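You operate a simulated robot arm through the tools that you are given. There is no shell and no other tool. Be economical: measure what you need, move in short steps, check, and stop when the job is done.

You run a simulated robot arm. Do the job below in one go: nothing can be reset, and whatever is moved stays where it is left.

JOB
Clamp the cradled mask, pull both straps tight, then unclamp it.
Fine: tight is when the yellow stitch shows past the buckle.
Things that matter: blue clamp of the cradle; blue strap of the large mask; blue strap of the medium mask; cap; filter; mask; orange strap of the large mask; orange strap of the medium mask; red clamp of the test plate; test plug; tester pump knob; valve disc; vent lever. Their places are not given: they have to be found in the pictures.

It is judged by the outcome, as a careful person would: the job done as asked, and still so three seconds after it is handed in. It fails if anything else is knocked over, pushed out of place, dropped, spilled or broken.

ROBOT AND FRAMES
A 7-joint arm with a fingered hand, fixed in place. Base frame: the origin is at the foot of the arm, x ahead of it, y to its left, z up; the work surface is at about z = 900. Readings come in mm, degrees, newtons and seconds.
Its first joint turns from -166.0 to 166.0 degrees. Payload 3.7 kg.
The tool frame sits at the grasp point between the pads (the TCP): z along the fingers, y along the line on which they close. The tips reach 25 mm beyond it. The gripper opens to 88 mm. The gripper's body begins 29 mm behind the TCP. The gripper is a hand of 5 fingers: y runs from the thumb to the fingers, the wrist lies at [-13, -106, -174] in the tool frame, and closing takes about 1.5 s.
Orientation is that of the tool frame in the base frame, as a unit quaternion [w, x, y, z]. With the fingers straight down and the wrist toward the robot, the tool's x, y and z point along [0, 1, 0], [1, 0, 0] and [0, 0, -1] of the base frame.

CONTROLS
- The arm moves only by the tool play_rows. Its argument "increments" is text: rows parted by semicolons, each of 6 numbers parted by spaces: the turn, a rotation vector about the tool's x, y, z in degrees, then the shift along the tool's x, y, z in mm. In form: rx ry rz dx dy dz; .... A call has 1 to 10 rows; each row shifts and turns the commanded pose from where the row before left it, along the tool's axes as they then stand. "gripper" is the closure, from 0 (fully open) to 1 (shut), set as the call begins (left out, the last holds). A row lasts 0.2 s, in which the tool goes at most 50 mm and 8.6 degrees; a call with a longer step from one row to the next is refused whole, and so is a gripper value outside its range. A pose out of reach is approached as far as the arm can. The call stops where the force on the tool passes 40 N (or 10 N more than at its start, if that is more) or the arm is blocked; 0.2 s more then pass. Each finger travels about 108 mm/s and halts on what it meets, pressing with about 25 N; the grip force reading is that of the motor and also rises with nothing between the fingers. The clock runs only during rows and for 0.2 s after the last one: add rows that do not move to give the fingers time. The reply holds the time, the measured pose of the TCP, the force on the tool along the base axes, the opening and the grip force, in the units named above and with some noise, with the torque about the TCP (base axes, N m) and any sound that the robot's microphone picked up.
- Cameras (640 x 400 px; columns grow to the right, rows downward): "scene" is fixed at [55, 494.2, 1661.4]; the picture's right is [-0.40, -0.92, 0.00], its down [-0.67, 0.29, -0.68] and it looks along [0.62, -0.27, -0.73] (base axes); focal length 332 px, centre (320, 200). "wrist" rides on the gripper at [59, -79, -105] in the tool frame; the picture's right is [-0.73, 0.32, -0.61], its down [-0.62, -0.68, 0.38] and it looks along [-0.29, 0.66, 0.70] (tool axes); focal length 234 px, centre (320, 200).
- camera(camera): a new picture of that camera. It takes no simulated time.
- set_fingers(index, middle, ring, little, thumb_bend, thumb_turn): sets how far each is bent, from 0 (flat) to 1 (curled in); at 0.3 the hand is open as for a grip, at 0.7 the pads meet at the TCP. One left out holds its place. A second passes; each finger stops where it meets its share of the squeeze, and holds until it gets a number again. A gripper value or a shape takes the hand back. It gives what a move gives, with no picture; readings hold the bend of each and the force on index, middle, ring, little, thumb and palm. thumb_turn goes from beside the hand (0) to across from the fingers (1), as for a grip.
- grasp_type(shape): the hand has 5 fingers and takes this shape, open, in about a second: jaw (thumb against the fingers, like two jaws); tri (thumb and two fingers); tip (a fingertip pinch); poke (one finger out to press); point (the index stretched); flat (the hand flat); cup (the hand cupped); fist (a fist). The gripper value then closes the fingers along that shape, each until it touches; the sizes above hold for jaw. It gives what a move gives, with no picture.
- pixel_to_xyz(camera, pixels): for up to 12 pixels [column, row] of the newest picture of that camera ("zoom" is the newest enlarged one), the place [x, y, z] in the base frame of the surface seen there, good to about 2 mm, but the place of the scene camera against the robot may be out by one fixed shift of up to 12 mm in any direction. It takes no simulated time.
- inspect(camera, box): a new picture of the part [left, top, right, bottom] of that camera's present view, enlarged. It takes no simulated time.
- hand_in(): hands the job in; it is judged then, once.

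Keep the steps short. Do not move on a guess: measure, check each grasp and each placing, and mend mistakes. In all there are 80 turns and 38 pictures (those below and enlarged ones count). Leave the gripper open and the arm clear of the work at the hand-in unless told otherwise, and finish with a single line.

The tools are called after "Emit:" as a command line: name --argument value ..., lists and objects as JSON in quotes. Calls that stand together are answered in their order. play_rows: Moves the arm, as the interface text tells. Its arguments: {"type":"object","properties":{"increments":{"type":"string"},"gripper":{"type":"number"}},"required":["increments"]} The other tools are called the same way: grasp_type (shape) gives the hand a shape; set_fingers (index, middle, ring, little, thumb_bend, thumb_turn) moves the fingers one by one; camera (camera) takes a picture; pixel_to_xyz (camera, pixels) gives the place of the surface under pixels of a picture; inspect (camera, box) takes an enlarged picture of a part of a camera's view; hand_in () hands the job in.

At the start:

```text
t: 0.0
eef_pos: [578.3, 54.1, 1224.2]
tcp_rot: [0.001, 0.707, 0.707, 0.0]
force: [-0.3, 0.0, -0.9]
moment: [0.0, 0.0, -0.02]
grip_width: 87.6
gripper_force: 0.1
shape: jaw
bend: [0.3, 0.3, 0.3, 0.3, 0.3, 0.98]
finger forces: [0.0, 0.0, 0.2, 0.1, 0.0, 0.0]
```

scene: 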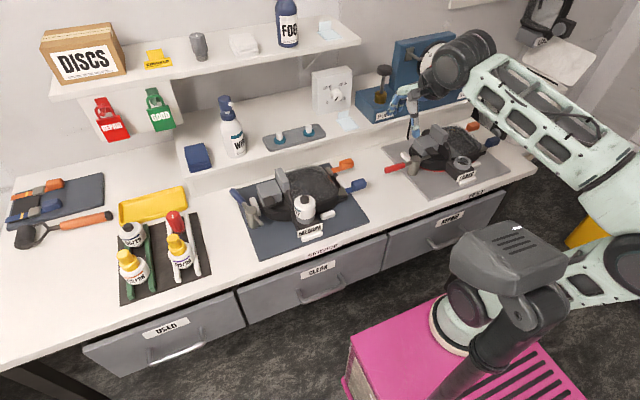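
wrist: 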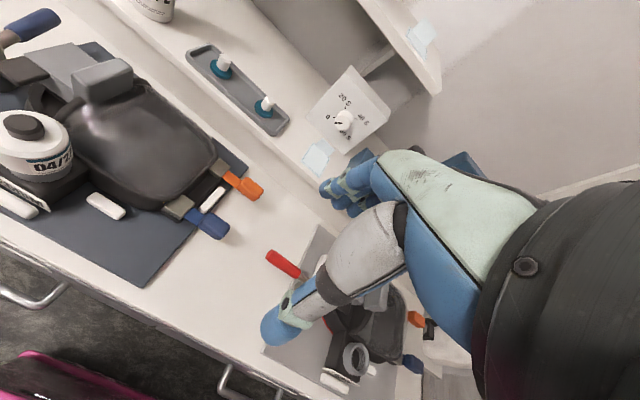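

I see a medium mask on a dark mat (about 300,205) with a blue lever, and a large mask on a plate with a red lever. I'll enlarge the medium one first.

Emit:
inspect --camera "scene" --box '[220, 145, 380, 265]'

Emit:
inspect --camera "wrist" --box '[0, 0, 280, 280]'

Emit:
inspect --camera "scene" --box '[370, 105, 520, 205]'

```text
3.33 times, centred on (300, 205) of scene
```

zoom: 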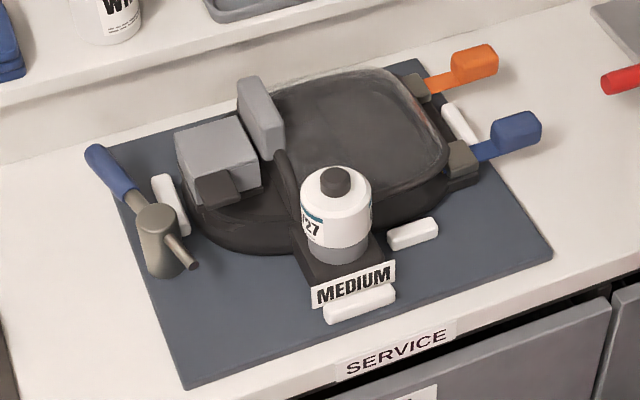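

```text
1.43 times, centred on (140, 140) of wrist
```

zoom: 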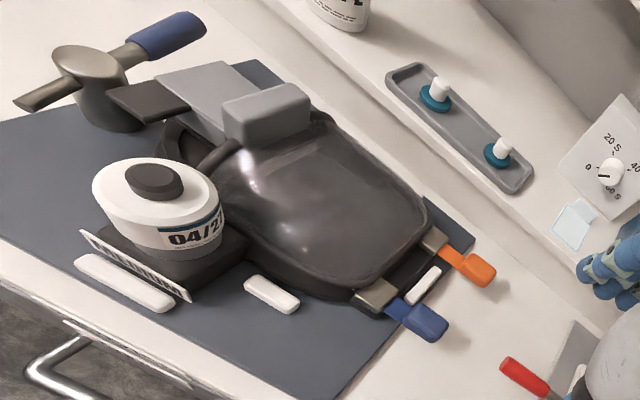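

```text
4.00 times, centred on (445, 155) of scene
```

zoom: 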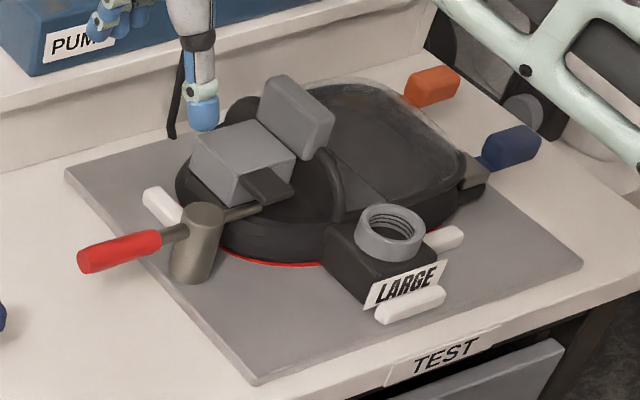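

The blue clamp is a post with a handle and a short arm; the red one has its arm over the mask (closed). I'll measure the clamp, straps and buckles.

Emit:
inspect --camera "scene" --box '[225, 175, 289, 225]'

Emit:
pixel_to_xyz --camera "scene" --pixels '[[235, 191], [242, 196], [250, 206], [259, 199], [251, 192], [260, 211], [268, 211], [339, 165], [345, 162], [329, 166], [350, 184], [334, 186]]'

Emit:
pixel_to_xyz --camera "wrist" --pixels '[[40, 18], [12, 36], [224, 176], [228, 180], [250, 189], [189, 205], [199, 213], [214, 226], [207, 170], [175, 207], [255, 180], [222, 224]]'

```text
8.00 times, centred on (257, 200) of scene
```

zoom: 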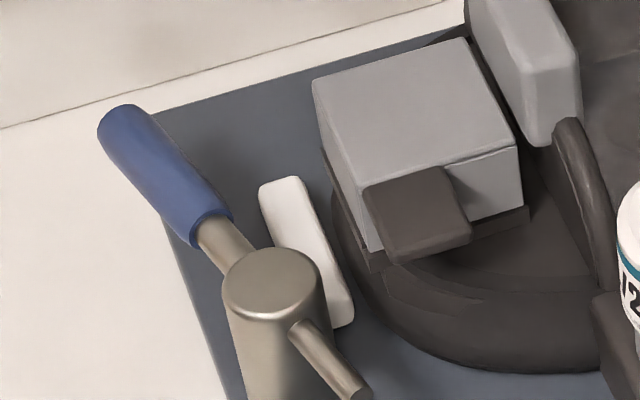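

```text
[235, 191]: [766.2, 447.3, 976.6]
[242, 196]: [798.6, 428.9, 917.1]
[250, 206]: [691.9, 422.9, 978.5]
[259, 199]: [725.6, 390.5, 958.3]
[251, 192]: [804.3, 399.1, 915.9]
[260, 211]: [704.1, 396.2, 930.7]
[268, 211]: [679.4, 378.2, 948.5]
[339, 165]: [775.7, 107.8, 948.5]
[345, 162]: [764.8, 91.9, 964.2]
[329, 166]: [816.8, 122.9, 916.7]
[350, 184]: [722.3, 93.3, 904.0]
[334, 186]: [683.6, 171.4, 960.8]
```

```text
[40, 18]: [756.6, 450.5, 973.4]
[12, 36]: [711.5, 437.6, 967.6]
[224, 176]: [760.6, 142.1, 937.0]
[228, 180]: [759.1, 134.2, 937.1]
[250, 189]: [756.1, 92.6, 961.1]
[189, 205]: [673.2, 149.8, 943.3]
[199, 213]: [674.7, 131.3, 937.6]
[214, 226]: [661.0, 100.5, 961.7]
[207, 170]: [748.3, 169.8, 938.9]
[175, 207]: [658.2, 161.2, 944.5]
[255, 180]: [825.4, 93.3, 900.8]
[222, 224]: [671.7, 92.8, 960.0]
```

Now I'll measure the clamp precisely from the zoomed picture.

Emit:
pixel_to_xyz --camera "zoom" --pixels '[[118, 125], [150, 160], [205, 215], [225, 245], [270, 275], [235, 290], [310, 290], [310, 340], [350, 385], [420, 200], [440, 80], [300, 240]]'

Emit:
inspect --camera "wrist" --box '[0, 0, 110, 80]'

```text
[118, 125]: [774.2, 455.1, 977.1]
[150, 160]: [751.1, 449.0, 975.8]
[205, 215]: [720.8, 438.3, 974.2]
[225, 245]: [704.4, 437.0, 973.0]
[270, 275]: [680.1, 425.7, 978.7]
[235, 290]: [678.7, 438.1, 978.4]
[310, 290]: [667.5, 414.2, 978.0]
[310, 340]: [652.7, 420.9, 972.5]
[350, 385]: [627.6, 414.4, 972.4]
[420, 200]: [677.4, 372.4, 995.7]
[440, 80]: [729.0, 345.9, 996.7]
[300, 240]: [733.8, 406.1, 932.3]
```

```text
5.00 times, centred on (55, 40) of wrist
```

zoom: 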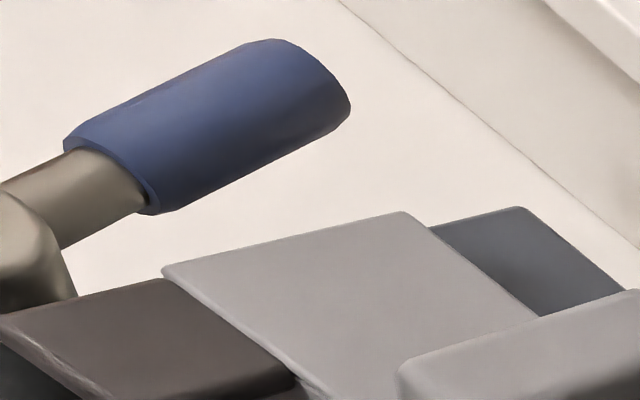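

The blue clamp post is at about (676,427), top z 978, its handle reaching to (774,455). Now I'll measure the red clamp for its closed geometry, and zoom in on the medium mask's straps.

Emit:
inspect --camera "scene" --box '[380, 130, 460, 180]'

Emit:
pixel_to_xyz --camera "scene" --pixels '[[386, 170], [392, 168], [404, 165], [415, 161], [420, 158], [427, 157], [434, 151], [398, 154]]'

Emit:
inspect --camera "wrist" --box '[150, 140, 280, 250]'

```text
8.00 times, centred on (420, 155) of scene
```

zoom: 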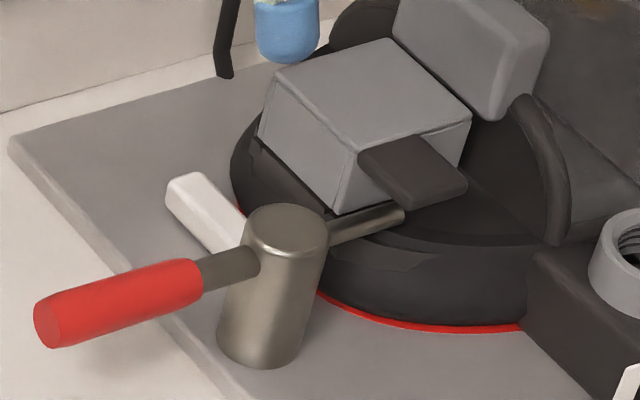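

```text
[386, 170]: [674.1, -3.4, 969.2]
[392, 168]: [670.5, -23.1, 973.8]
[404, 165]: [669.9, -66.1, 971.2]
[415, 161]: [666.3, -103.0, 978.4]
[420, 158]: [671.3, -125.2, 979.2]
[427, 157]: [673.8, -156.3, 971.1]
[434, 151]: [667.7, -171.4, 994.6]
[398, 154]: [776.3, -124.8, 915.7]
```

```text
3.64 times, centred on (215, 195) of wrist
```

zoom: 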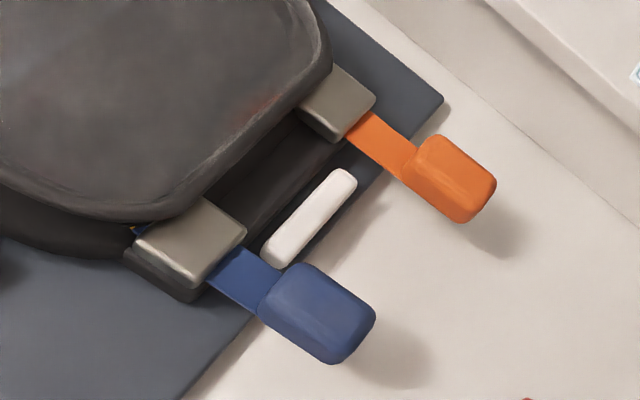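

Red clamp (closed) has its handle pointing +y and arm toward -y; blue needs roughly +74° of swing about its post. I'll check surrounding clearances (shelf, tabs) before moving.

Emit:
pixel_to_xyz --camera "scene" --pixels '[[190, 172], [240, 165], [240, 158], [300, 150], [340, 140], [184, 213], [212, 276], [180, 205], [160, 190], [215, 190], [340, 150], [375, 135]]'

Emit:
pixel_to_xyz --camera "zoom" --pixels '[[420, 150], [485, 180], [445, 200], [465, 215], [380, 145], [340, 100], [300, 290], [360, 320], [320, 340], [235, 275], [190, 240], [310, 200]]'

```text
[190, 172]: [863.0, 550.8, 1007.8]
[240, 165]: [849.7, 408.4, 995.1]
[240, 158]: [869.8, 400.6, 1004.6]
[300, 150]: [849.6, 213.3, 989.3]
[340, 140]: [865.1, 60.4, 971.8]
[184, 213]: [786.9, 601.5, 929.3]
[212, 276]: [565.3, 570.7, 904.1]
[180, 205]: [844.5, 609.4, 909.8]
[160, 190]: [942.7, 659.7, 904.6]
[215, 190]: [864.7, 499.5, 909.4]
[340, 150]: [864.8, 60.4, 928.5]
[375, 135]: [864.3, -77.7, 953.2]
```

```text
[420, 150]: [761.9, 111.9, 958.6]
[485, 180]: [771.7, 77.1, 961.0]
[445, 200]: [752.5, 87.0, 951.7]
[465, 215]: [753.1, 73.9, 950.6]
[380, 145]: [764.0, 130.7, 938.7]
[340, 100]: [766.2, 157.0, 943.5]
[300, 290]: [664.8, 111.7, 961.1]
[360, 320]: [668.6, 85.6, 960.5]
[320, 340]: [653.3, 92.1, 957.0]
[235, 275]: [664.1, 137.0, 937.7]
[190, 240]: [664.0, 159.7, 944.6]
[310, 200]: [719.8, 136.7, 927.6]
```

The shelf front is at x≈850 and the straps' end tabs are at orange (763,92) and blue (664,95), tops z≈961. I'll turn the hand 60° so it can straddle the handle, and check the upper shelf's place.

Emit:
play_rows --increments "0 0 7.5 0 0 0;0 0 7.5 0 0 0;0 0 7.5 0 0 0;0 0 7.5 0 0 0;0 0 7.5 0 0 0;0 0 7.5 0 0 0;0 0 7.5 0 0 0;0 0 7.5 0 0 0"

Emit:
pixel_to_xyz --camera "scene" --pixels '[[100, 85], [200, 68], [300, 50], [232, 105], [232, 140], [335, 90]]'

```text
t: 1.8
eef_pos: [577.9, 54.4, 1224.2]
tcp_rot: [0.0, 0.966, 0.257, 0.0]
force: [-0.1, 0.1, -1.1]
moment: [0.02, -0.04, 0.02]
grip_width: 87.4
gripper_force: 0.0
shape: jaw
bend: [0.3, 0.3, 0.3, 0.3, 0.3, 0.98]
finger forces: [0.1, 0.1, 0.0, 0.0, 0.1, 0.0]
```

```text
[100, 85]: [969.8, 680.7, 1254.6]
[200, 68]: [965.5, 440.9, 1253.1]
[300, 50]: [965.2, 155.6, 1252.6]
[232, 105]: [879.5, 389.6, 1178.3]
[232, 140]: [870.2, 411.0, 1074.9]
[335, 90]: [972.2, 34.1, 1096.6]
```

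All clear; I'll travel above the handle at the same height.

Emit:
play_rows --increments "0 0 0 33.9 -25.8 0;0 0 0 33.9 -25.8 0;0 0 0 33.9 -25.8 0;0 0 0 33.9 -25.8 0;0 0 0 33.9 -25.8 0;0 0 0 33.9 -25.8 0;0 0 0 33.9 -25.8 0;0 0 0 33.9 -25.8 0;0 0 0 33.9 -25.8 0;0 0 0 33.9 -25.8 0" --gripper 0.1

Emit:
play_rows --increments "0 0 0 0 0 45;0 0 0 0 0 45;0 0 0 0 0 45;0 0 0 0 0 0" --gripper 0.1

Emit:
camera --camera "wrist"

Emit:
camera --camera "scene"

```text
t: 4.0
eef_pos: [708.0, 363.9, 1213.7]
tcp_rot: [0.0, 0.966, 0.26, 0.0]
force: [0.8, -0.5, -0.2]
moment: [0.0, -0.03, 0.0]
grip_width: 79.2
gripper_force: 0.2
shape: jaw
bend: [0.29, 0.32, 0.3, 0.31, 0.33, 0.98]
finger forces: [0.0, 0.1, 0.0, 0.1, 0.0, 0.0]
out of reach, approached as far as the arm can: row 8, 9, 10
```

```text
t: 5.0
eef_pos: [711.1, 362.5, 1078.5]
tcp_rot: [-0.001, 0.966, 0.259, 0.0]
force: [0.3, 0.2, 0.5]
moment: [-0.01, -0.01, -0.03]
grip_width: 79.0
gripper_force: 0.0
shape: jaw
bend: [0.29, 0.32, 0.3, 0.31, 0.33, 0.98]
finger forces: [0.0, 0.0, 0.0, 0.0, 0.1, 0.0]
```

```text
28 pictures are left
```

wrist: 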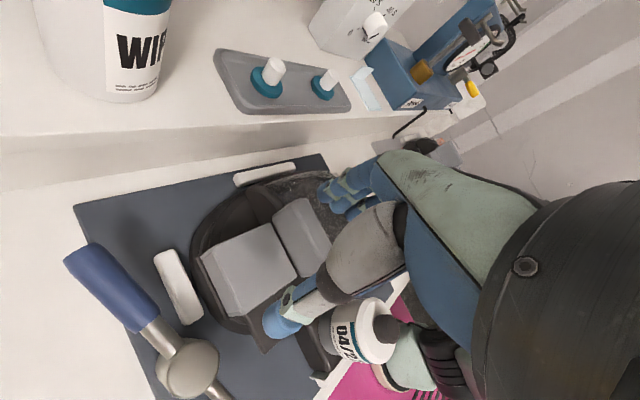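

```text
27 pictures are left
```

scene: 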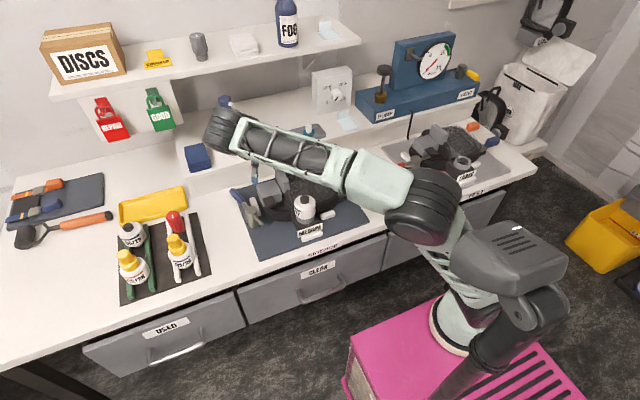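

The reach limit at height left me at (711,362). Lower down the reach is better; I'll go the rest of the way to (743,447).

Emit:
play_rows --increments "0 0 0 0 0 20;0 0 0 23.4 -19.2 0;0 0 0 23.4 -19.2 0;0 0 0 23.4 -19.2 0;0 0 0 0 0 0"

Emit:
camera --camera "wrist"

```text
t: 6.2
eef_pos: [741.6, 446.3, 1055.7]
tcp_rot: [0.001, 0.966, 0.26, 0.0]
force: [0.0, -0.7, -0.5]
moment: [0.0, -0.03, -0.02]
grip_width: 79.3
gripper_force: 0.1
shape: jaw
bend: [0.29, 0.32, 0.3, 0.31, 0.33, 0.98]
finger forces: [0.0, 0.0, 0.0, 0.0, 0.0, 0.0]
```

```text
26 pictures are left
```

wrist: 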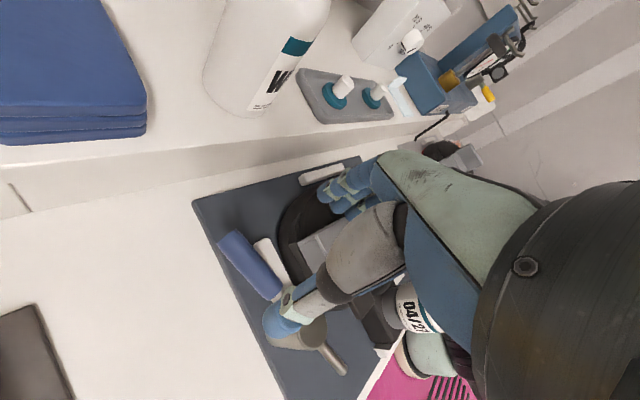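

I'm above the handle (it projects at ~(262,270), as expected). I'll narrow the hand, turn 8° more to line up with the handle, and nudge +y 3 mm.

Emit:
play_rows --increments "0 0 8 0 0 0;0 0 0 2 -3 0;0 0 0 0 0 20;0 0 0 0 0 0;0 0 0 0 0 0" --gripper 0.3

Emit:
inspect --camera "wrist" --box '[180, 140, 420, 380]'

```text
t: 7.4
eef_pos: [742.8, 450.3, 1038.3]
tcp_rot: [-0.001, 0.982, 0.19, 0.0]
force: [-0.2, -0.3, -0.2]
moment: [0.04, 0.0, 0.02]
grip_width: 62.0
gripper_force: 0.1
shape: jaw
bend: [0.27, 0.37, 0.34, 0.35, 0.58, 0.99]
finger forces: [0.0, 0.2, 0.0, 0.1, 0.1, 0.1]
```

```text
1.67 times, centred on (300, 260) of wrist
```

zoom: 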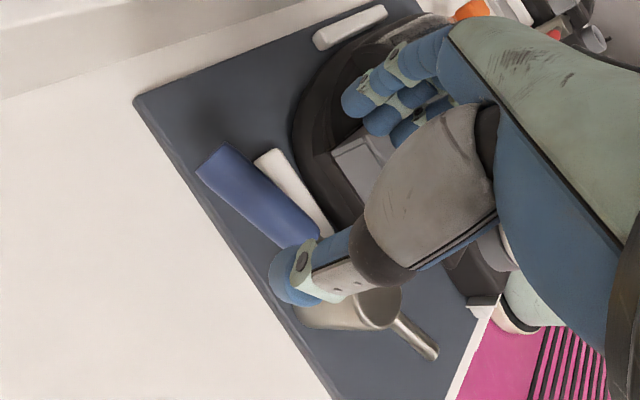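

I'll measure where the thumb and fingertips really are relative to the handle.

Emit:
pixel_to_xyz --camera "zoom" --pixels '[[285, 275], [305, 255], [352, 98], [378, 120], [400, 135], [400, 65], [250, 190], [215, 170], [275, 165], [345, 155], [295, 130], [320, 290]]'

```text
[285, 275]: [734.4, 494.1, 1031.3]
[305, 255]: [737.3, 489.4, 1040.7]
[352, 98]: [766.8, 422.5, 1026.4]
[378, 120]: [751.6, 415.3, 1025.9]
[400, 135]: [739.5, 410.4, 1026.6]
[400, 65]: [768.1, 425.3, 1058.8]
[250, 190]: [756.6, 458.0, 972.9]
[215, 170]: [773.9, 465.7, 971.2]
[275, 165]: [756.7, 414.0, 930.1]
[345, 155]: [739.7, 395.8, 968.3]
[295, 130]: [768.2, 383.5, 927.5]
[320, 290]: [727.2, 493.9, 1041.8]
```

Fingertips are at y≈410–422 and the thumb y≈490, with the handle between, but the gray block's edge (y≈396) is close. I'll shift 12 mm in x and 10 mm in y outward along the handle, then lower part of the way.

Emit:
play_rows --increments "0 0 0 14.9 -4.8 0;0 0 0 0 0 15;0 0 0 0 0 15;0 0 0 0 0 0"

Emit:
inspect --camera "wrist" --box '[180, 140, 420, 380]'

```text
t: 8.4
eef_pos: [753.5, 461.9, 1007.9]
tcp_rot: [-0.001, 0.982, 0.191, -0.001]
force: [-0.5, -0.1, 0.5]
moment: [0.0, 0.0, -0.02]
grip_width: 61.9
gripper_force: 0.0
shape: jaw
bend: [0.27, 0.37, 0.34, 0.35, 0.58, 0.99]
finger forces: [0.0, 0.0, 0.0, 0.0, 0.1, 0.1]
```

```text
1.67 times, centred on (300, 260) of wrist
```

zoom: 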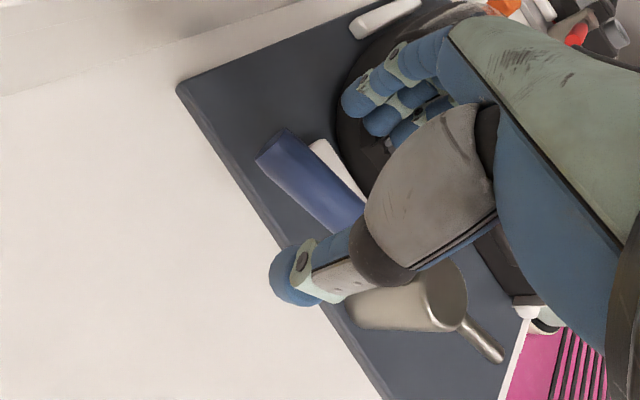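

The handle lies between thumb and fingers, clear of both. I'll lower 38 mm to straddle it.

Emit:
play_rows --increments "0 0 0 0 0 13;0 0 0 0 0 13;0 0 0 0 0 12;0 0 0 0 0 0"

Emit:
inspect --camera "wrist" --box '[180, 140, 420, 380]'

```text
t: 9.4
eef_pos: [754.7, 460.3, 969.4]
tcp_rot: [0.0, 0.981, 0.192, 0.0]
force: [0.0, -0.3, -0.5]
moment: [0.01, -0.04, 0.02]
grip_width: 61.6
gripper_force: 0.1
shape: jaw
bend: [0.27, 0.37, 0.34, 0.35, 0.58, 0.99]
finger forces: [0.0, 0.0, 0.0, 0.0, 0.0, 0.0]
```

```text
1.67 times, centred on (300, 260) of wrist
```

zoom: 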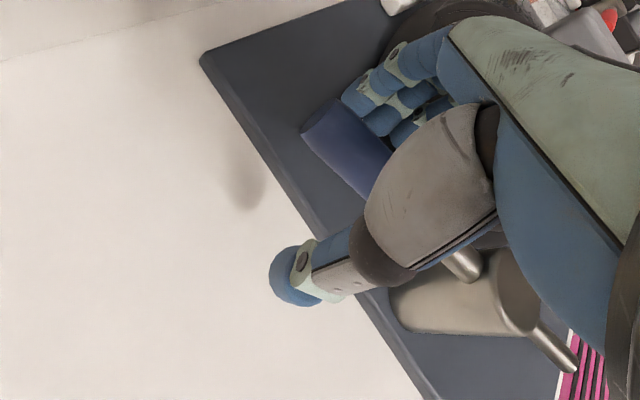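

Straddled, no contact. Now I'll swing about the post in 8° steps (arc radius 85 mm), fingers pushing the handle toward +y.

Emit:
play_rows --increments "0 0 -8 0 -11.8 0;0 0 -8 0 -11.8 0;0 0 -8 0 -11.8 0;0 0 -8 0 -11.8 0;0 0 0 0 0 0"

Emit:
inspect --camera "wrist" --box '[180, 140, 420, 380]'

```text
t: 10.6
eef_pos: [730.8, 499.3, 970.5]
tcp_rot: [0.0, 0.891, 0.454, 0.0]
force: [2.4, -0.6, -0.1]
moment: [-0.01, 0.04, -0.06]
grip_width: 62.4
gripper_force: 0.1
shape: jaw
bend: [0.26, 0.37, 0.34, 0.35, 0.58, 0.99]
finger forces: [2.2, 0.1, 0.0, 0.0, 0.0, 0.1]
```

```text
1.67 times, centred on (300, 260) of wrist
```

zoom: 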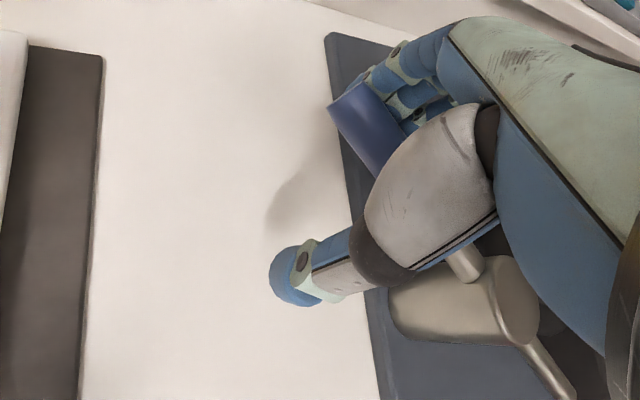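

The handle is turning (2 N push). Continuing another 32°.

Emit:
play_rows --increments "0 0 -8 -1.5 -12 0;0 0 -8 -1.5 -12 0;0 0 -8 -1.5 -12 0;0 0 -8 -1.5 -12 0;0 0 0 0 0 0"

Emit:
camera --camera "scene"

```text
t: 11.8
eef_pos: [684.0, 513.1, 970.7]
tcp_rot: [0.0, 0.73, 0.683, 0.001]
force: [2.8, 0.9, 1.4]
moment: [-0.01, -0.04, 0.0]
grip_width: 62.6
gripper_force: 0.0
shape: jaw
bend: [0.25, 0.37, 0.34, 0.35, 0.58, 0.99]
finger forces: [2.6, 0.1, 0.0, 0.0, 0.0, 0.0]
```

```text
21 pictures are left
```

scene: 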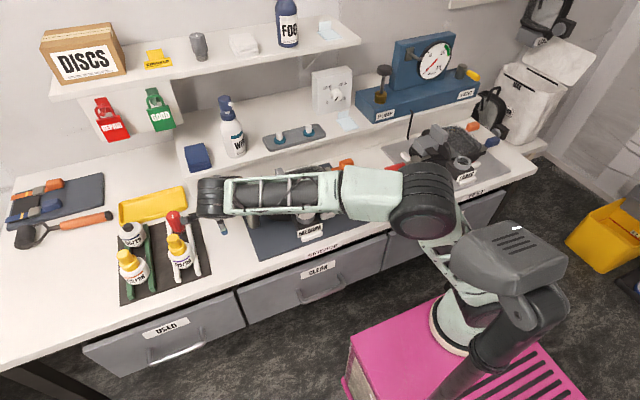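

Continuing in smaller steps, watching for the end stop.

Emit:
play_rows --increments "0 0 -4 -0.7 -6 0;0 0 -4 -0.7 -6 0;0 0 -4 -0.7 -6 0;0 0 0 0 0 0"

Emit:
inspect --camera "wrist" --box '[180, 140, 420, 380]'

```text
t: 12.8
eef_pos: [667.7, 510.0, 970.2]
tcp_rot: [0.0, 0.655, 0.756, 0.0]
force: [0.6, -0.8, 0.2]
moment: [0.02, 0.02, -0.01]
grip_width: 61.9
gripper_force: 0.1
shape: jaw
bend: [0.27, 0.37, 0.34, 0.35, 0.58, 0.99]
finger forces: [0.0, 0.0, 0.0, 0.0, 0.0, 0.0]
```

```text
1.67 times, centred on (300, 260) of wrist
```

zoom: 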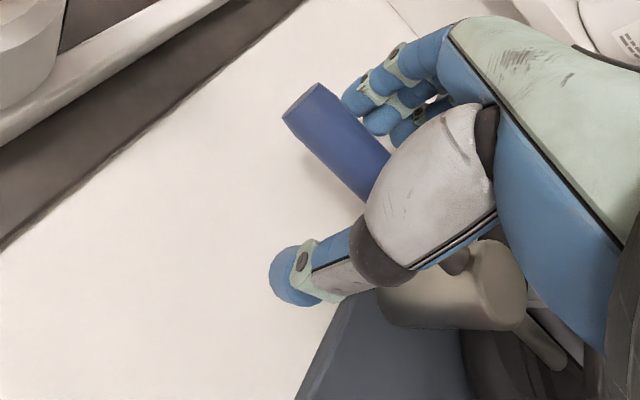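

The push force vanished and the handle moved ahead of the fingers — perhaps it snapped closed. I'll measure its angle.

Emit:
pixel_to_xyz --camera "zoom" --pixels '[[312, 95], [330, 130], [365, 175], [500, 270], [450, 300], [545, 340], [560, 365]]'

```text
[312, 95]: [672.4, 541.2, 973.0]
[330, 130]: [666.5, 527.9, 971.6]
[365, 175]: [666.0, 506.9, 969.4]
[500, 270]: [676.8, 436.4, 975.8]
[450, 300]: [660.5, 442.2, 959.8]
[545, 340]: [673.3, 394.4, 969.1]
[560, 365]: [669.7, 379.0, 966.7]
```

The handle now points along +y (90°), arm under the pad at (670,379), matching the closed red clamp. I'll lift straight up off it and confirm with a scene view.

Emit:
play_rows --increments "0 0 0 0 0 -25;0 0 0 0 0 -40;0 0 0 0 0 -45;0 0 0 -45 0 0;0 0 0 -45 0 0;0 0 0 -45 0 0;0 0 0 -45 0 0;0 0 0 -45 0 0;0 0 0 -45 0 0" --gripper 0.3

Emit:
inspect --camera "scene" --box '[210, 150, 370, 250]'

```text
t: 14.8
eef_pos: [704.8, 244.7, 1079.9]
tcp_rot: [0.0, 0.655, 0.756, -0.001]
force: [-0.6, 0.6, -1.6]
moment: [0.02, 0.0, 0.02]
grip_width: 62.1
gripper_force: 0.0
shape: jaw
bend: [0.27, 0.37, 0.34, 0.35, 0.58, 0.99]
finger forces: [0.1, 0.1, 0.0, 0.0, 0.1, 0.0]
```

```text
4.00 times, centred on (290, 200) of scene
```

zoom: 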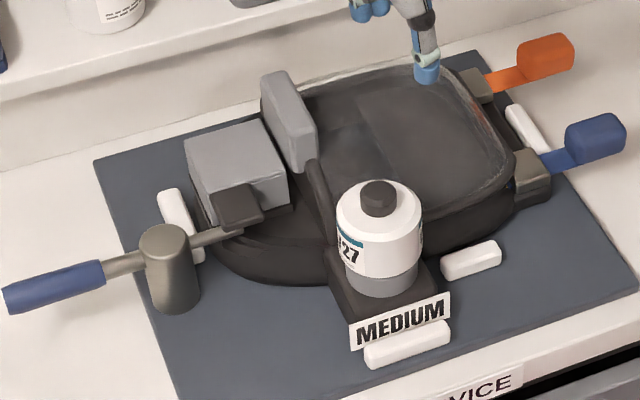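

Clamp closed. Now I'll square the hand and go above the orange tab (763,93), opening fully.

Emit:
play_rows --increments "0 0 8.2 0 0 0;0 0 0 -37.5 14.5 0;0 0 0 -37.5 14.5 0;0 0 0 -37.5 14.5 0;0 0 0 -37.5 14.5 0;0 0 0 0 0 40;0 0 0 0 0 20;0 0 0 0 0 0" --gripper 0.15

Emit:
inspect --camera "wrist" --box '[160, 120, 440, 360]'

```text
t: 16.6
eef_pos: [763.4, 90.9, 1020.9]
tcp_rot: [0.0, 0.709, 0.705, 0.0]
force: [0.5, 0.8, -0.2]
moment: [0.01, -0.05, 0.01]
grip_width: 74.5
gripper_force: 0.1
shape: jaw
bend: [0.27, 0.33, 0.31, 0.32, 0.43, 0.99]
finger forces: [0.0, 0.0, 0.0, 0.0, 0.1, 0.0]
```

```text
1.67 times, centred on (300, 240) of wrist
```

zoom: 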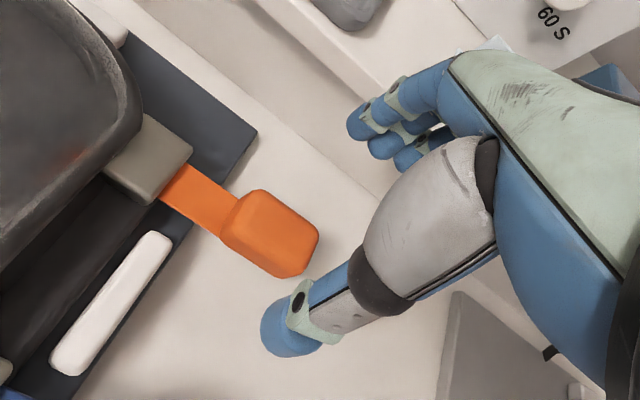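

Measuring tab and fingertips in this view.

Emit:
pixel_to_xyz --camera "zoom" --pixels '[[240, 215], [315, 230], [285, 270], [265, 225], [200, 190], [290, 330], [275, 320], [355, 125], [385, 145], [410, 158], [150, 160], [180, 155]]'

```text
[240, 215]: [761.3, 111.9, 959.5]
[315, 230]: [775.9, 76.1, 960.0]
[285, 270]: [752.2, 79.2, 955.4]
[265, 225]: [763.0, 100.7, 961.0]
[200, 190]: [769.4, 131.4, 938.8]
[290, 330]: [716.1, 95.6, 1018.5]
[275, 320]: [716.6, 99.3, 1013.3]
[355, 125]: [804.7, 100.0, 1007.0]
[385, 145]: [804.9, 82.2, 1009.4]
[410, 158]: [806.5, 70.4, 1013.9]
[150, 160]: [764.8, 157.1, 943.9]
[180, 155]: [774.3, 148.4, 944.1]
```

Tab centre is (765,93); thumb at x 716, fingers at x 805 — nicely straddling. Lowering 66 mm, then closing.

Emit:
play_rows --increments "0 0 0 1 1 25;0 0 0 0 0 25;0 0 0 0 0 16;0 0 0 0 0 0"

Emit:
play_rows --increments "0 0 0 0 0 0;0 0 0 0 0 0;0 0 0 0 0 0;0 0 0 0 0 0;0 0 0 0 0 0;0 0 0 0 0 0;0 0 0 0 0 0" --gripper 0.9

Emit:
inspect --camera "wrist" --box '[160, 120, 440, 360]'

```text
t: 17.6
eef_pos: [762.7, 94.0, 954.1]
tcp_rot: [0.0, 0.708, 0.706, 0.0]
force: [-0.1, 0.5, 0.4]
moment: [0.01, -0.01, -0.03]
grip_width: 74.8
gripper_force: 0.0
shape: jaw
bend: [0.27, 0.33, 0.31, 0.32, 0.43, 0.99]
finger forces: [0.1, 0.0, 0.0, 0.0, 0.0, 0.1]
```

```text
t: 19.2
eef_pos: [763.5, 93.0, 954.3]
tcp_rot: [0.0, 0.708, 0.706, 0.0]
force: [0.5, 0.9, -0.1]
moment: [0.03, -0.05, 0.09]
grip_width: 22.9
gripper_force: 24.5
shape: jaw
bend: [0.74, 0.54, 0.51, 0.58, 0.75, 1.0]
finger forces: [12.4, 6.8, 2.9, 0.0, 21.7, 0.0]
```

```text
1.67 times, centred on (300, 240) of wrist
```

zoom: 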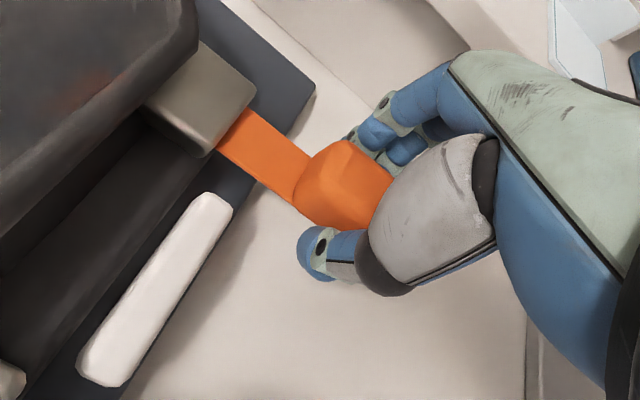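

Tab held (22 N). Pulling along -y in small steps, 16 mm first.

Emit:
play_rows --increments "0 0 0 -4 0 0;0 0 0 -4 0 0;0 0 0 -4 0 0;0 0 0 -4 0 0;0 0 0 0 0 0"

Emit:
inspect --camera "wrist" --box '[160, 120, 440, 360]'

```text
t: 20.4
eef_pos: [763.2, 77.3, 954.7]
tcp_rot: [0.0, 0.708, 0.706, 0.001]
force: [-2.1, 3.9, -0.1]
moment: [0.04, 0.05, 0.1]
grip_width: 22.6
gripper_force: 25.3
shape: jaw
bend: [0.74, 0.54, 0.52, 0.58, 0.75, 1.0]
finger forces: [12.1, 6.6, 3.1, 0.0, 23.4, 0.0]
```

```text
1.67 times, centred on (300, 240) of wrist
```

zoom: 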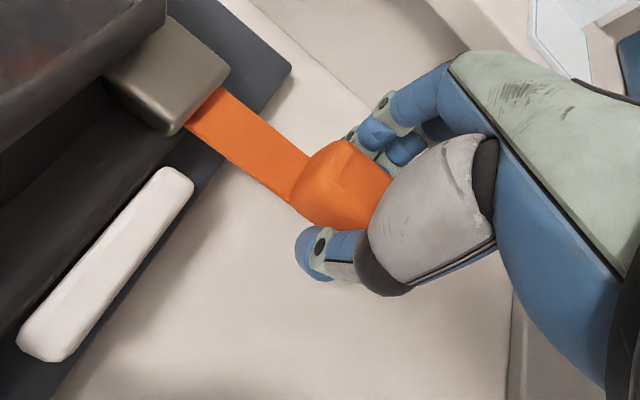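

The strap is sliding (4 N drag) and the exposed part is longer; no stitch yet. Pulling 16 mm more.

Emit:
play_rows --increments "0 0 0 -4 0 0;0 0 0 -4 0 0;0 0 0 -4 0 0;0 0 0 -4 0 0;0 0 0 0 0 0"

Emit:
inspect --camera "wrist" --box '[160, 120, 440, 360]'

```text
t: 21.6
eef_pos: [762.9, 62.2, 955.9]
tcp_rot: [-0.001, 0.709, 0.706, 0.0]
force: [1.6, 4.4, 0.0]
moment: [0.08, -0.05, 0.14]
grip_width: 22.6
gripper_force: 24.6
shape: jaw
bend: [0.74, 0.54, 0.52, 0.58, 0.75, 1.0]
finger forces: [13.2, 7.3, 3.2, 0.1, 21.6, 0.0]
```

```text
1.67 times, centred on (300, 240) of wrist
```

zoom: 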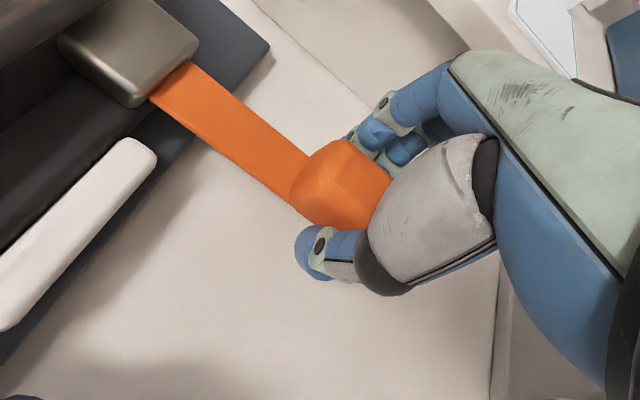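

No stitch yet, still only 4 N. Pulling 12 mm more, watching force.

Emit:
play_rows --increments "0 0 0 -3 0 0;0 0 0 -3 0 0;0 0 0 -3 0 0;0 0 0 -3 0 0;0 0 0 0 0 0"

Emit:
inspect --camera "wrist" --box '[160, 120, 440, 360]'

```text
t: 22.8
eef_pos: [762.1, 49.7, 955.5]
tcp_rot: [0.0, 0.708, 0.706, 0.0]
force: [4.1, 5.5, 0.6]
moment: [0.08, -0.09, 0.17]
grip_width: 22.3
gripper_force: 25.2
shape: jaw
bend: [0.73, 0.54, 0.51, 0.58, 0.75, 1.0]
finger forces: [14.3, 7.9, 3.4, 0.0, 21.3, 0.0]
```

```text
1.67 times, centred on (300, 240) of wrist
```

zoom: 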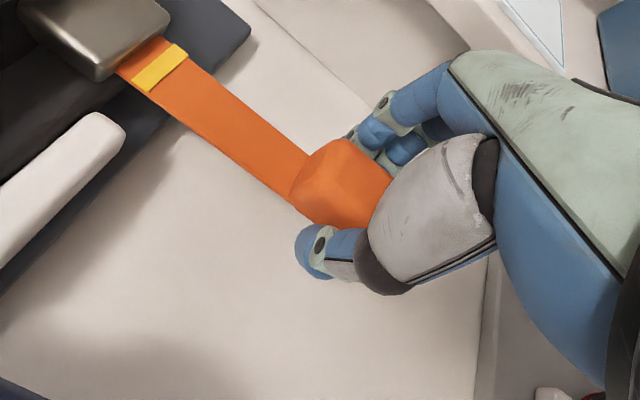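

The yellow stitch is fully past the buckle after ~43 mm. I'll release, lift and see whether it stays.

Emit:
play_rows --increments "0 0 0 0 0 0;0 0 0 0 0 0;0 0 0 0 0 0;0 0 0 0 0 0;0 0 0 0 0 0;0 0 0 0 0 -20;0 0 0 0 0 -30;0 0 0 0 0 -30" --gripper 0.15

Emit:
camera --camera "wrist"

```text
t: 24.6
eef_pos: [760.9, 49.0, 1037.2]
tcp_rot: [-0.001, 0.708, 0.706, -0.001]
force: [-0.1, -0.1, -0.7]
moment: [-0.01, -0.01, 0.02]
grip_width: 74.8
gripper_force: 0.0
shape: jaw
bend: [0.28, 0.33, 0.31, 0.32, 0.43, 0.99]
finger forces: [0.0, 0.0, 0.0, 0.1, 0.1, 0.0]
```

```text
13 pictures are left
```

wrist: 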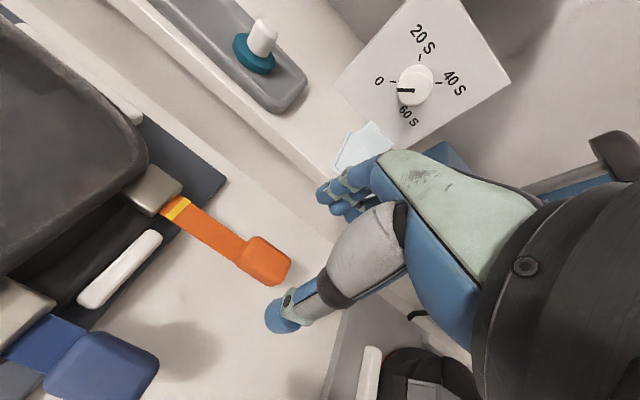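

It stays tight. Now I'll measure the blue tab in this view.

Emit:
pixel_to_xyz --camera "wrist" --pixels '[[100, 365], [85, 335], [155, 358], [120, 375], [50, 340], [175, 208], [60, 375], [270, 255]]'

```text
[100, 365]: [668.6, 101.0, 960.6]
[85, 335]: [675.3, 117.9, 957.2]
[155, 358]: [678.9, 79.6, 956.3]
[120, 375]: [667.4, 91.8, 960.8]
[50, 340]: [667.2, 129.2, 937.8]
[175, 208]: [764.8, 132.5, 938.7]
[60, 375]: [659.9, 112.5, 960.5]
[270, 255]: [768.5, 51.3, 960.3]
```

Blue tab centre is (666,97). I'll place the TCP at (666,103) so the little-finger side stays away from the red handle (tip y≈-3) at the end of the pull.

Emit:
play_rows --increments "0 0 0 18 -31.7 0;0 0 0 18 -31.7 0;0 0 0 18 -31.7 0;0 0 0 0 0 30;0 0 0 0 0 0"

Emit:
inspect --camera "wrist" --box '[160, 120, 440, 360]'

```text
t: 25.8
eef_pos: [666.8, 101.4, 1005.2]
tcp_rot: [0.0, 0.708, 0.706, 0.0]
force: [-0.4, 0.9, 0.3]
moment: [0.02, 0.01, 0.0]
grip_width: 74.5
gripper_force: 0.0
shape: jaw
bend: [0.28, 0.33, 0.31, 0.32, 0.43, 0.99]
finger forces: [0.0, 0.1, 0.0, 0.1, 0.0, 0.0]
```

```text
1.67 times, centred on (300, 240) of wrist
```

zoom: 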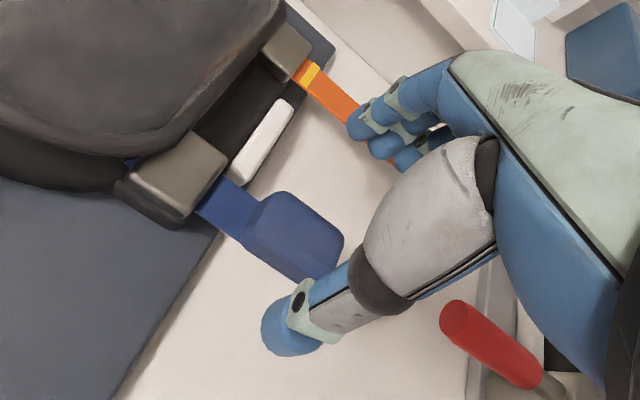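

The tab is straddled. I'll double-check the red handle's tip and the thumb/finger positions.

Emit:
pixel_to_xyz --camera "zoom" --pixels '[[448, 318], [465, 310], [290, 330], [355, 125], [405, 158], [295, 235], [265, 205], [340, 240], [500, 350], [180, 165]]'

```text
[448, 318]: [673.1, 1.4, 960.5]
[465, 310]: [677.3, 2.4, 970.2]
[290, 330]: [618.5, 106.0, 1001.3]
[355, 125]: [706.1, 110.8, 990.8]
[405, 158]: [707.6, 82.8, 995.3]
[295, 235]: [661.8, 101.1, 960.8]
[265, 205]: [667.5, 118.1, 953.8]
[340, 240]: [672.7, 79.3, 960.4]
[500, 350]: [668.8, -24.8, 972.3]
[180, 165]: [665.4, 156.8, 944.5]
```

Red tip is at y≈2; final hand edge should be at about y 17, adequate but I'll gain 4 mm more. Lowering and closing.

Emit:
play_rows --increments "0 0 0 4 -1 20;0 0 0 0 0 20;0 0 0 0 0 10;0 0 0 0 0 0"

Emit:
play_rows --increments "0 0 0 0 0 0;0 0 0 0 0 0;0 0 0 0 0 0;0 0 0 0 0 0;0 0 0 0 0 0;0 0 0 0 0 0;0 0 0 0 0 0" --gripper 0.9

```text
t: 26.8
eef_pos: [665.1, 106.8, 956.0]
tcp_rot: [0.0, 0.708, 0.706, 0.0]
force: [0.7, -0.6, 0.4]
moment: [0.0, 0.01, -0.01]
grip_width: 74.8
gripper_force: 0.1
shape: jaw
bend: [0.28, 0.33, 0.31, 0.32, 0.43, 0.99]
finger forces: [0.1, 0.0, 0.0, 0.1, 0.0, 0.0]
```

```text
t: 28.4
eef_pos: [666.2, 108.5, 956.2]
tcp_rot: [0.001, 0.708, 0.706, 0.001]
force: [-1.9, 1.1, 1.1]
moment: [-0.02, 0.04, 0.12]
grip_width: 22.2
gripper_force: 25.5
shape: jaw
bend: [0.74, 0.56, 0.54, 0.55, 0.74, 1.0]
finger forces: [11.3, 6.0, 2.9, 1.3, 23.2, 0.0]
```

Gripped with a firm hold. Pulling 28 mm along -y.

Emit:
play_rows --increments "0 0 0 -4 0 0;0 0 0 -4 0 0;0 0 0 -4 0 0;0 0 0 -4 0 0;0 0 0 -4 0 0;0 0 0 -4 0 0;0 0 0 -4 0 0;0 0 0 0 0 0"

Emit:
inspect --camera "wrist" --box '[160, 120, 440, 360]'

```text
t: 30.2
eef_pos: [666.5, 79.7, 953.5]
tcp_rot: [0.0, 0.708, 0.706, 0.0]
force: [-0.8, 5.0, 0.9]
moment: [0.08, 0.04, 0.17]
grip_width: 22.2
gripper_force: 24.4
shape: jaw
bend: [0.74, 0.57, 0.55, 0.57, 0.74, 1.0]
finger forces: [11.7, 6.2, 3.1, 1.1, 24.5, 0.0]
```

```text
1.67 times, centred on (300, 240) of wrist
```

zoom: 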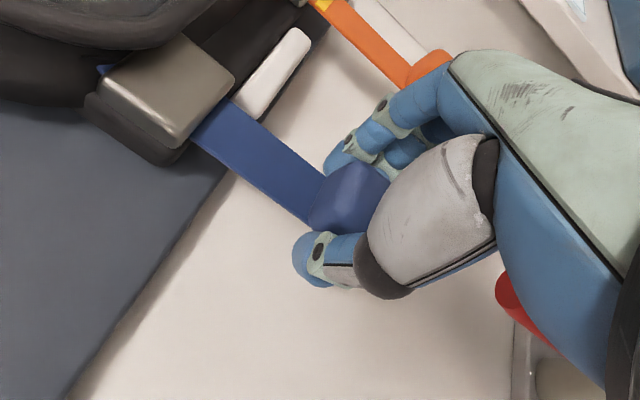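

Sliding well. Pulling 15 mm more.

Emit:
play_rows --increments "0 0 0 -3 0 0;0 0 0 -3 0 0;0 0 0 -3 0 0;0 0 0 -3 0 0;0 0 0 -3 0 0;0 0 0 0 0 0"

Emit:
inspect --camera "wrist" --box '[160, 120, 440, 360]'

```text
t: 31.6
eef_pos: [666.8, 67.0, 954.9]
tcp_rot: [0.0, 0.709, 0.706, 0.0]
force: [-0.5, 4.0, 6.7]
moment: [0.07, 0.04, 0.15]
grip_width: 22.1
gripper_force: 25.1
shape: jaw
bend: [0.74, 0.56, 0.55, 0.6, 0.74, 1.0]
finger forces: [13.0, 7.1, 3.7, 0.9, 24.9, 0.0]
```

```text
1.67 times, centred on (300, 240) of wrist
```

zoom: 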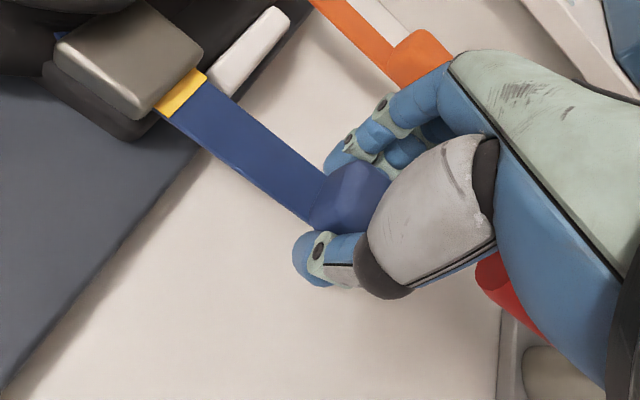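

The stitch shows, right at the buckle edge. There is a 6.7 N upward force, so part of the hand may be touching something; I'll ease up 2 mm while pulling 2 mm more.

Emit:
play_rows --increments "0 0 0 0 0 -2;0 0 0 -1.5 0 0;0 0 0 -1 0 0;0 0 0 0 0 0"

Emit:
inspect --camera "scene" --box '[310, 120, 470, 220]'

```text
t: 32.6
eef_pos: [665.7, 63.0, 956.7]
tcp_rot: [0.0, 0.708, 0.706, -0.001]
force: [-2.6, 4.3, -0.4]
moment: [0.11, 0.08, 0.12]
grip_width: 21.9
gripper_force: 24.8
shape: jaw
bend: [0.74, 0.56, 0.55, 0.71, 0.74, 1.0]
finger forces: [11.9, 6.2, 3.0, 1.0, 24.3, 0.0]
```

```text
4.00 times, centred on (390, 170) of scene
```

zoom: 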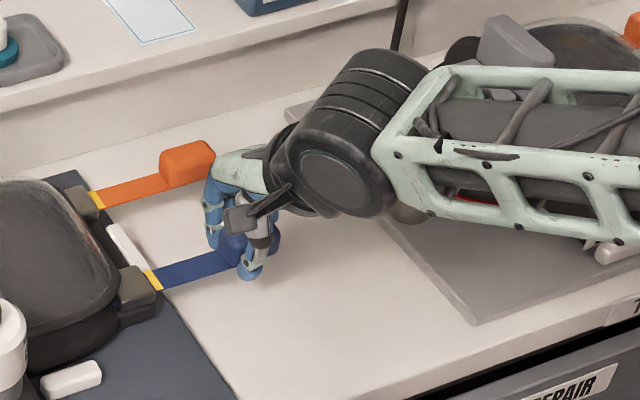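

Both yellow stitches are visible past the buckles; the upward force is gone. Releasing and lifting.

Emit:
play_rows --increments "0 0 0 0 0 0;0 0 0 0 0 0;0 0 0 0 0 0;0 0 0 0 0 0;0 0 0 0 0 0;0 0 0 0 0 -20;0 0 0 0 0 -40;0 0 0 0 0 -40;0 0 0 0 0 0" --gripper 0.15

Emit:
camera --camera "wrist"

```text
t: 34.6
eef_pos: [667.3, 65.3, 1055.0]
tcp_rot: [-0.001, 0.709, 0.706, 0.0]
force: [-0.2, 0.3, -0.3]
moment: [0.01, 0.01, -0.05]
grip_width: 74.8
gripper_force: 0.1
shape: jaw
bend: [0.28, 0.33, 0.31, 0.32, 0.43, 0.99]
finger forces: [0.0, 0.0, 0.1, 0.0, 0.1, 0.1]
```

```text
8 pictures are left
```

wrist: 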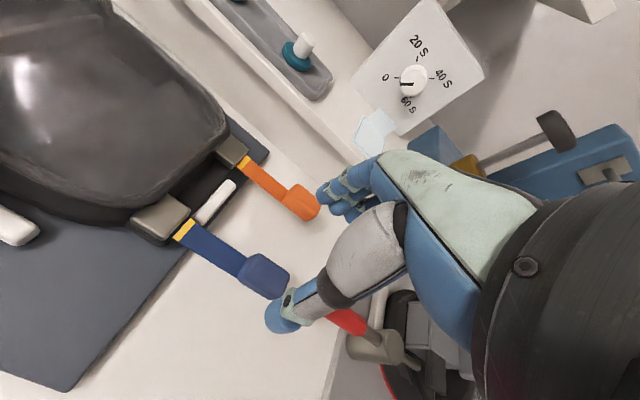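

Both straps hold. Check that the red handle hasn't moved, and the stitch positions.

Emit:
pixel_to_xyz --camera "wrist" --pixels '[[335, 318], [355, 325], [375, 335], [370, 350], [410, 362], [184, 230], [192, 218], [244, 163]]'

```text
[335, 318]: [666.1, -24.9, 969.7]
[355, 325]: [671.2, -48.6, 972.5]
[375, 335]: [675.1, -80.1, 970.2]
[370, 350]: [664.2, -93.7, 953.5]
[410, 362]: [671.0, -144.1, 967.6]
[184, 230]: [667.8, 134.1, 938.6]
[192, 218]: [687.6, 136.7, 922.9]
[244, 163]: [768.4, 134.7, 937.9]
```

Red clamp is unmoved (x≈670 along its axis). Now back to the blue clamp: rise to z 1095 and travel +y.

Emit:
play_rows --increments "0 0 0 0 0 -40;0 0 0 48 0 0;0 0 0 48 0 0;0 0 0 48 0 0;0 0 0 48 0 0;0 0 0 48 0 0;0 0 0 48 0 0;0 0 0 48 0 0;0 0 0 48 0 0;0 0 0 48 0 0" --gripper 0.3

Emit:
play_rows --increments "0 0 0 3 7 0;0 0 0 0 0 30;0 0 0 0 0 20;0 0 0 0 0 0" --gripper 0.3

Emit:
inspect --camera "wrist" --box '[180, 140, 420, 380]'

```text
t: 36.8
eef_pos: [667.4, 498.7, 1098.6]
tcp_rot: [0.001, 0.709, 0.705, 0.0]
force: [-0.5, -0.4, -0.2]
moment: [0.0, 0.01, -0.05]
grip_width: 61.9
gripper_force: 0.1
shape: jaw
bend: [0.27, 0.37, 0.34, 0.35, 0.58, 0.99]
finger forces: [0.0, 0.0, 0.1, 0.0, 0.1, 0.0]
```

```text
t: 37.8
eef_pos: [674.2, 500.8, 1046.6]
tcp_rot: [0.0, 0.709, 0.706, 0.0]
force: [-0.7, -0.1, -0.9]
moment: [-0.02, -0.03, -0.03]
grip_width: 62.0
gripper_force: 0.0
shape: jaw
bend: [0.27, 0.37, 0.34, 0.35, 0.58, 0.99]
finger forces: [0.1, 0.0, 0.1, 0.0, 0.0, 0.0]
```

```text
1.67 times, centred on (300, 260) of wrist
```

zoom: 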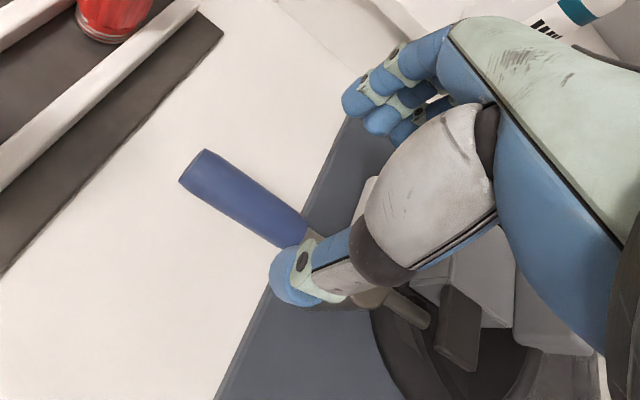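

Emit:
pixel_to_xyz --camera "zoom" --pixels '[[200, 165], [215, 180], [250, 205], [270, 220], [285, 275], [320, 285], [352, 100], [378, 122], [400, 135], [420, 315], [310, 238], [200, 190]]'

```text
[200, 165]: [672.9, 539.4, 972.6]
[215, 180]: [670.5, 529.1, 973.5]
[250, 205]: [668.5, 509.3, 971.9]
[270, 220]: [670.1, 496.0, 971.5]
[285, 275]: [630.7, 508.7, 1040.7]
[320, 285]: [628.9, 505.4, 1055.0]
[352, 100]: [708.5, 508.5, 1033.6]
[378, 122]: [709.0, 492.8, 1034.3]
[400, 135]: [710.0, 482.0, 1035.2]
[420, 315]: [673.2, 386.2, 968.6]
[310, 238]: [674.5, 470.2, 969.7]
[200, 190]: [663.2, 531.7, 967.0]
```

Handle axis is x≈672, tip y≈541; thumb (x 630) and fingers (x 709) straddle it. Shifting +y 12 mm, lowering to handle height, then closing loosely.

Emit:
play_rows --increments "0 0 0 12 -2 0;0 0 0 0 0 25;0 0 0 0 0 25;0 0 0 0 0 27;0 0 0 0 0 0"

Emit:
play_rows --increments "0 0 0 0 0 0;0 0 0 0 0 0;0 0 0 0 0 0" --gripper 0.6

Emit:
inspect --camera "wrist" --box '[180, 140, 420, 380]'

```text
t: 39.0
eef_pos: [673.5, 509.3, 968.8]
tcp_rot: [0.0, 0.708, 0.706, 0.0]
force: [0.4, -0.3, -0.2]
moment: [0.02, -0.03, 0.0]
grip_width: 62.2
gripper_force: 0.0
shape: jaw
bend: [0.27, 0.37, 0.34, 0.35, 0.58, 0.99]
finger forces: [0.0, 0.1, 0.1, 0.0, 0.0, 0.0]
```

```text
t: 39.8
eef_pos: [672.8, 508.9, 967.5]
tcp_rot: [0.0, 0.709, 0.706, 0.001]
force: [0.1, 0.7, -0.8]
moment: [0.0, 0.0, 0.02]
grip_width: 35.6
gripper_force: 0.1
shape: jaw
bend: [0.74, 0.49, 0.45, 0.43, 0.72, 1.0]
finger forces: [0.0, 0.1, 0.1, 0.1, 0.0, 0.1]
```

```text
1.67 times, centred on (300, 260) of wrist
```

zoom: 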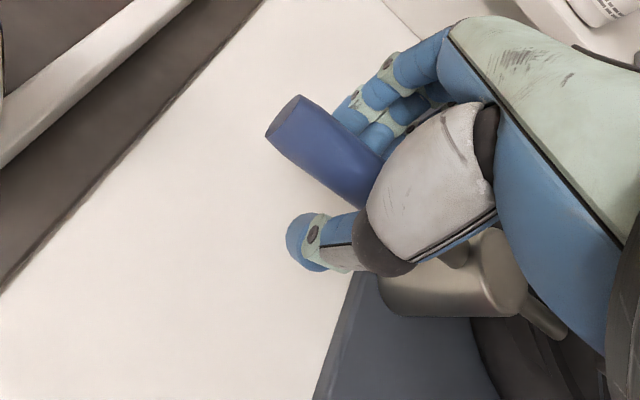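

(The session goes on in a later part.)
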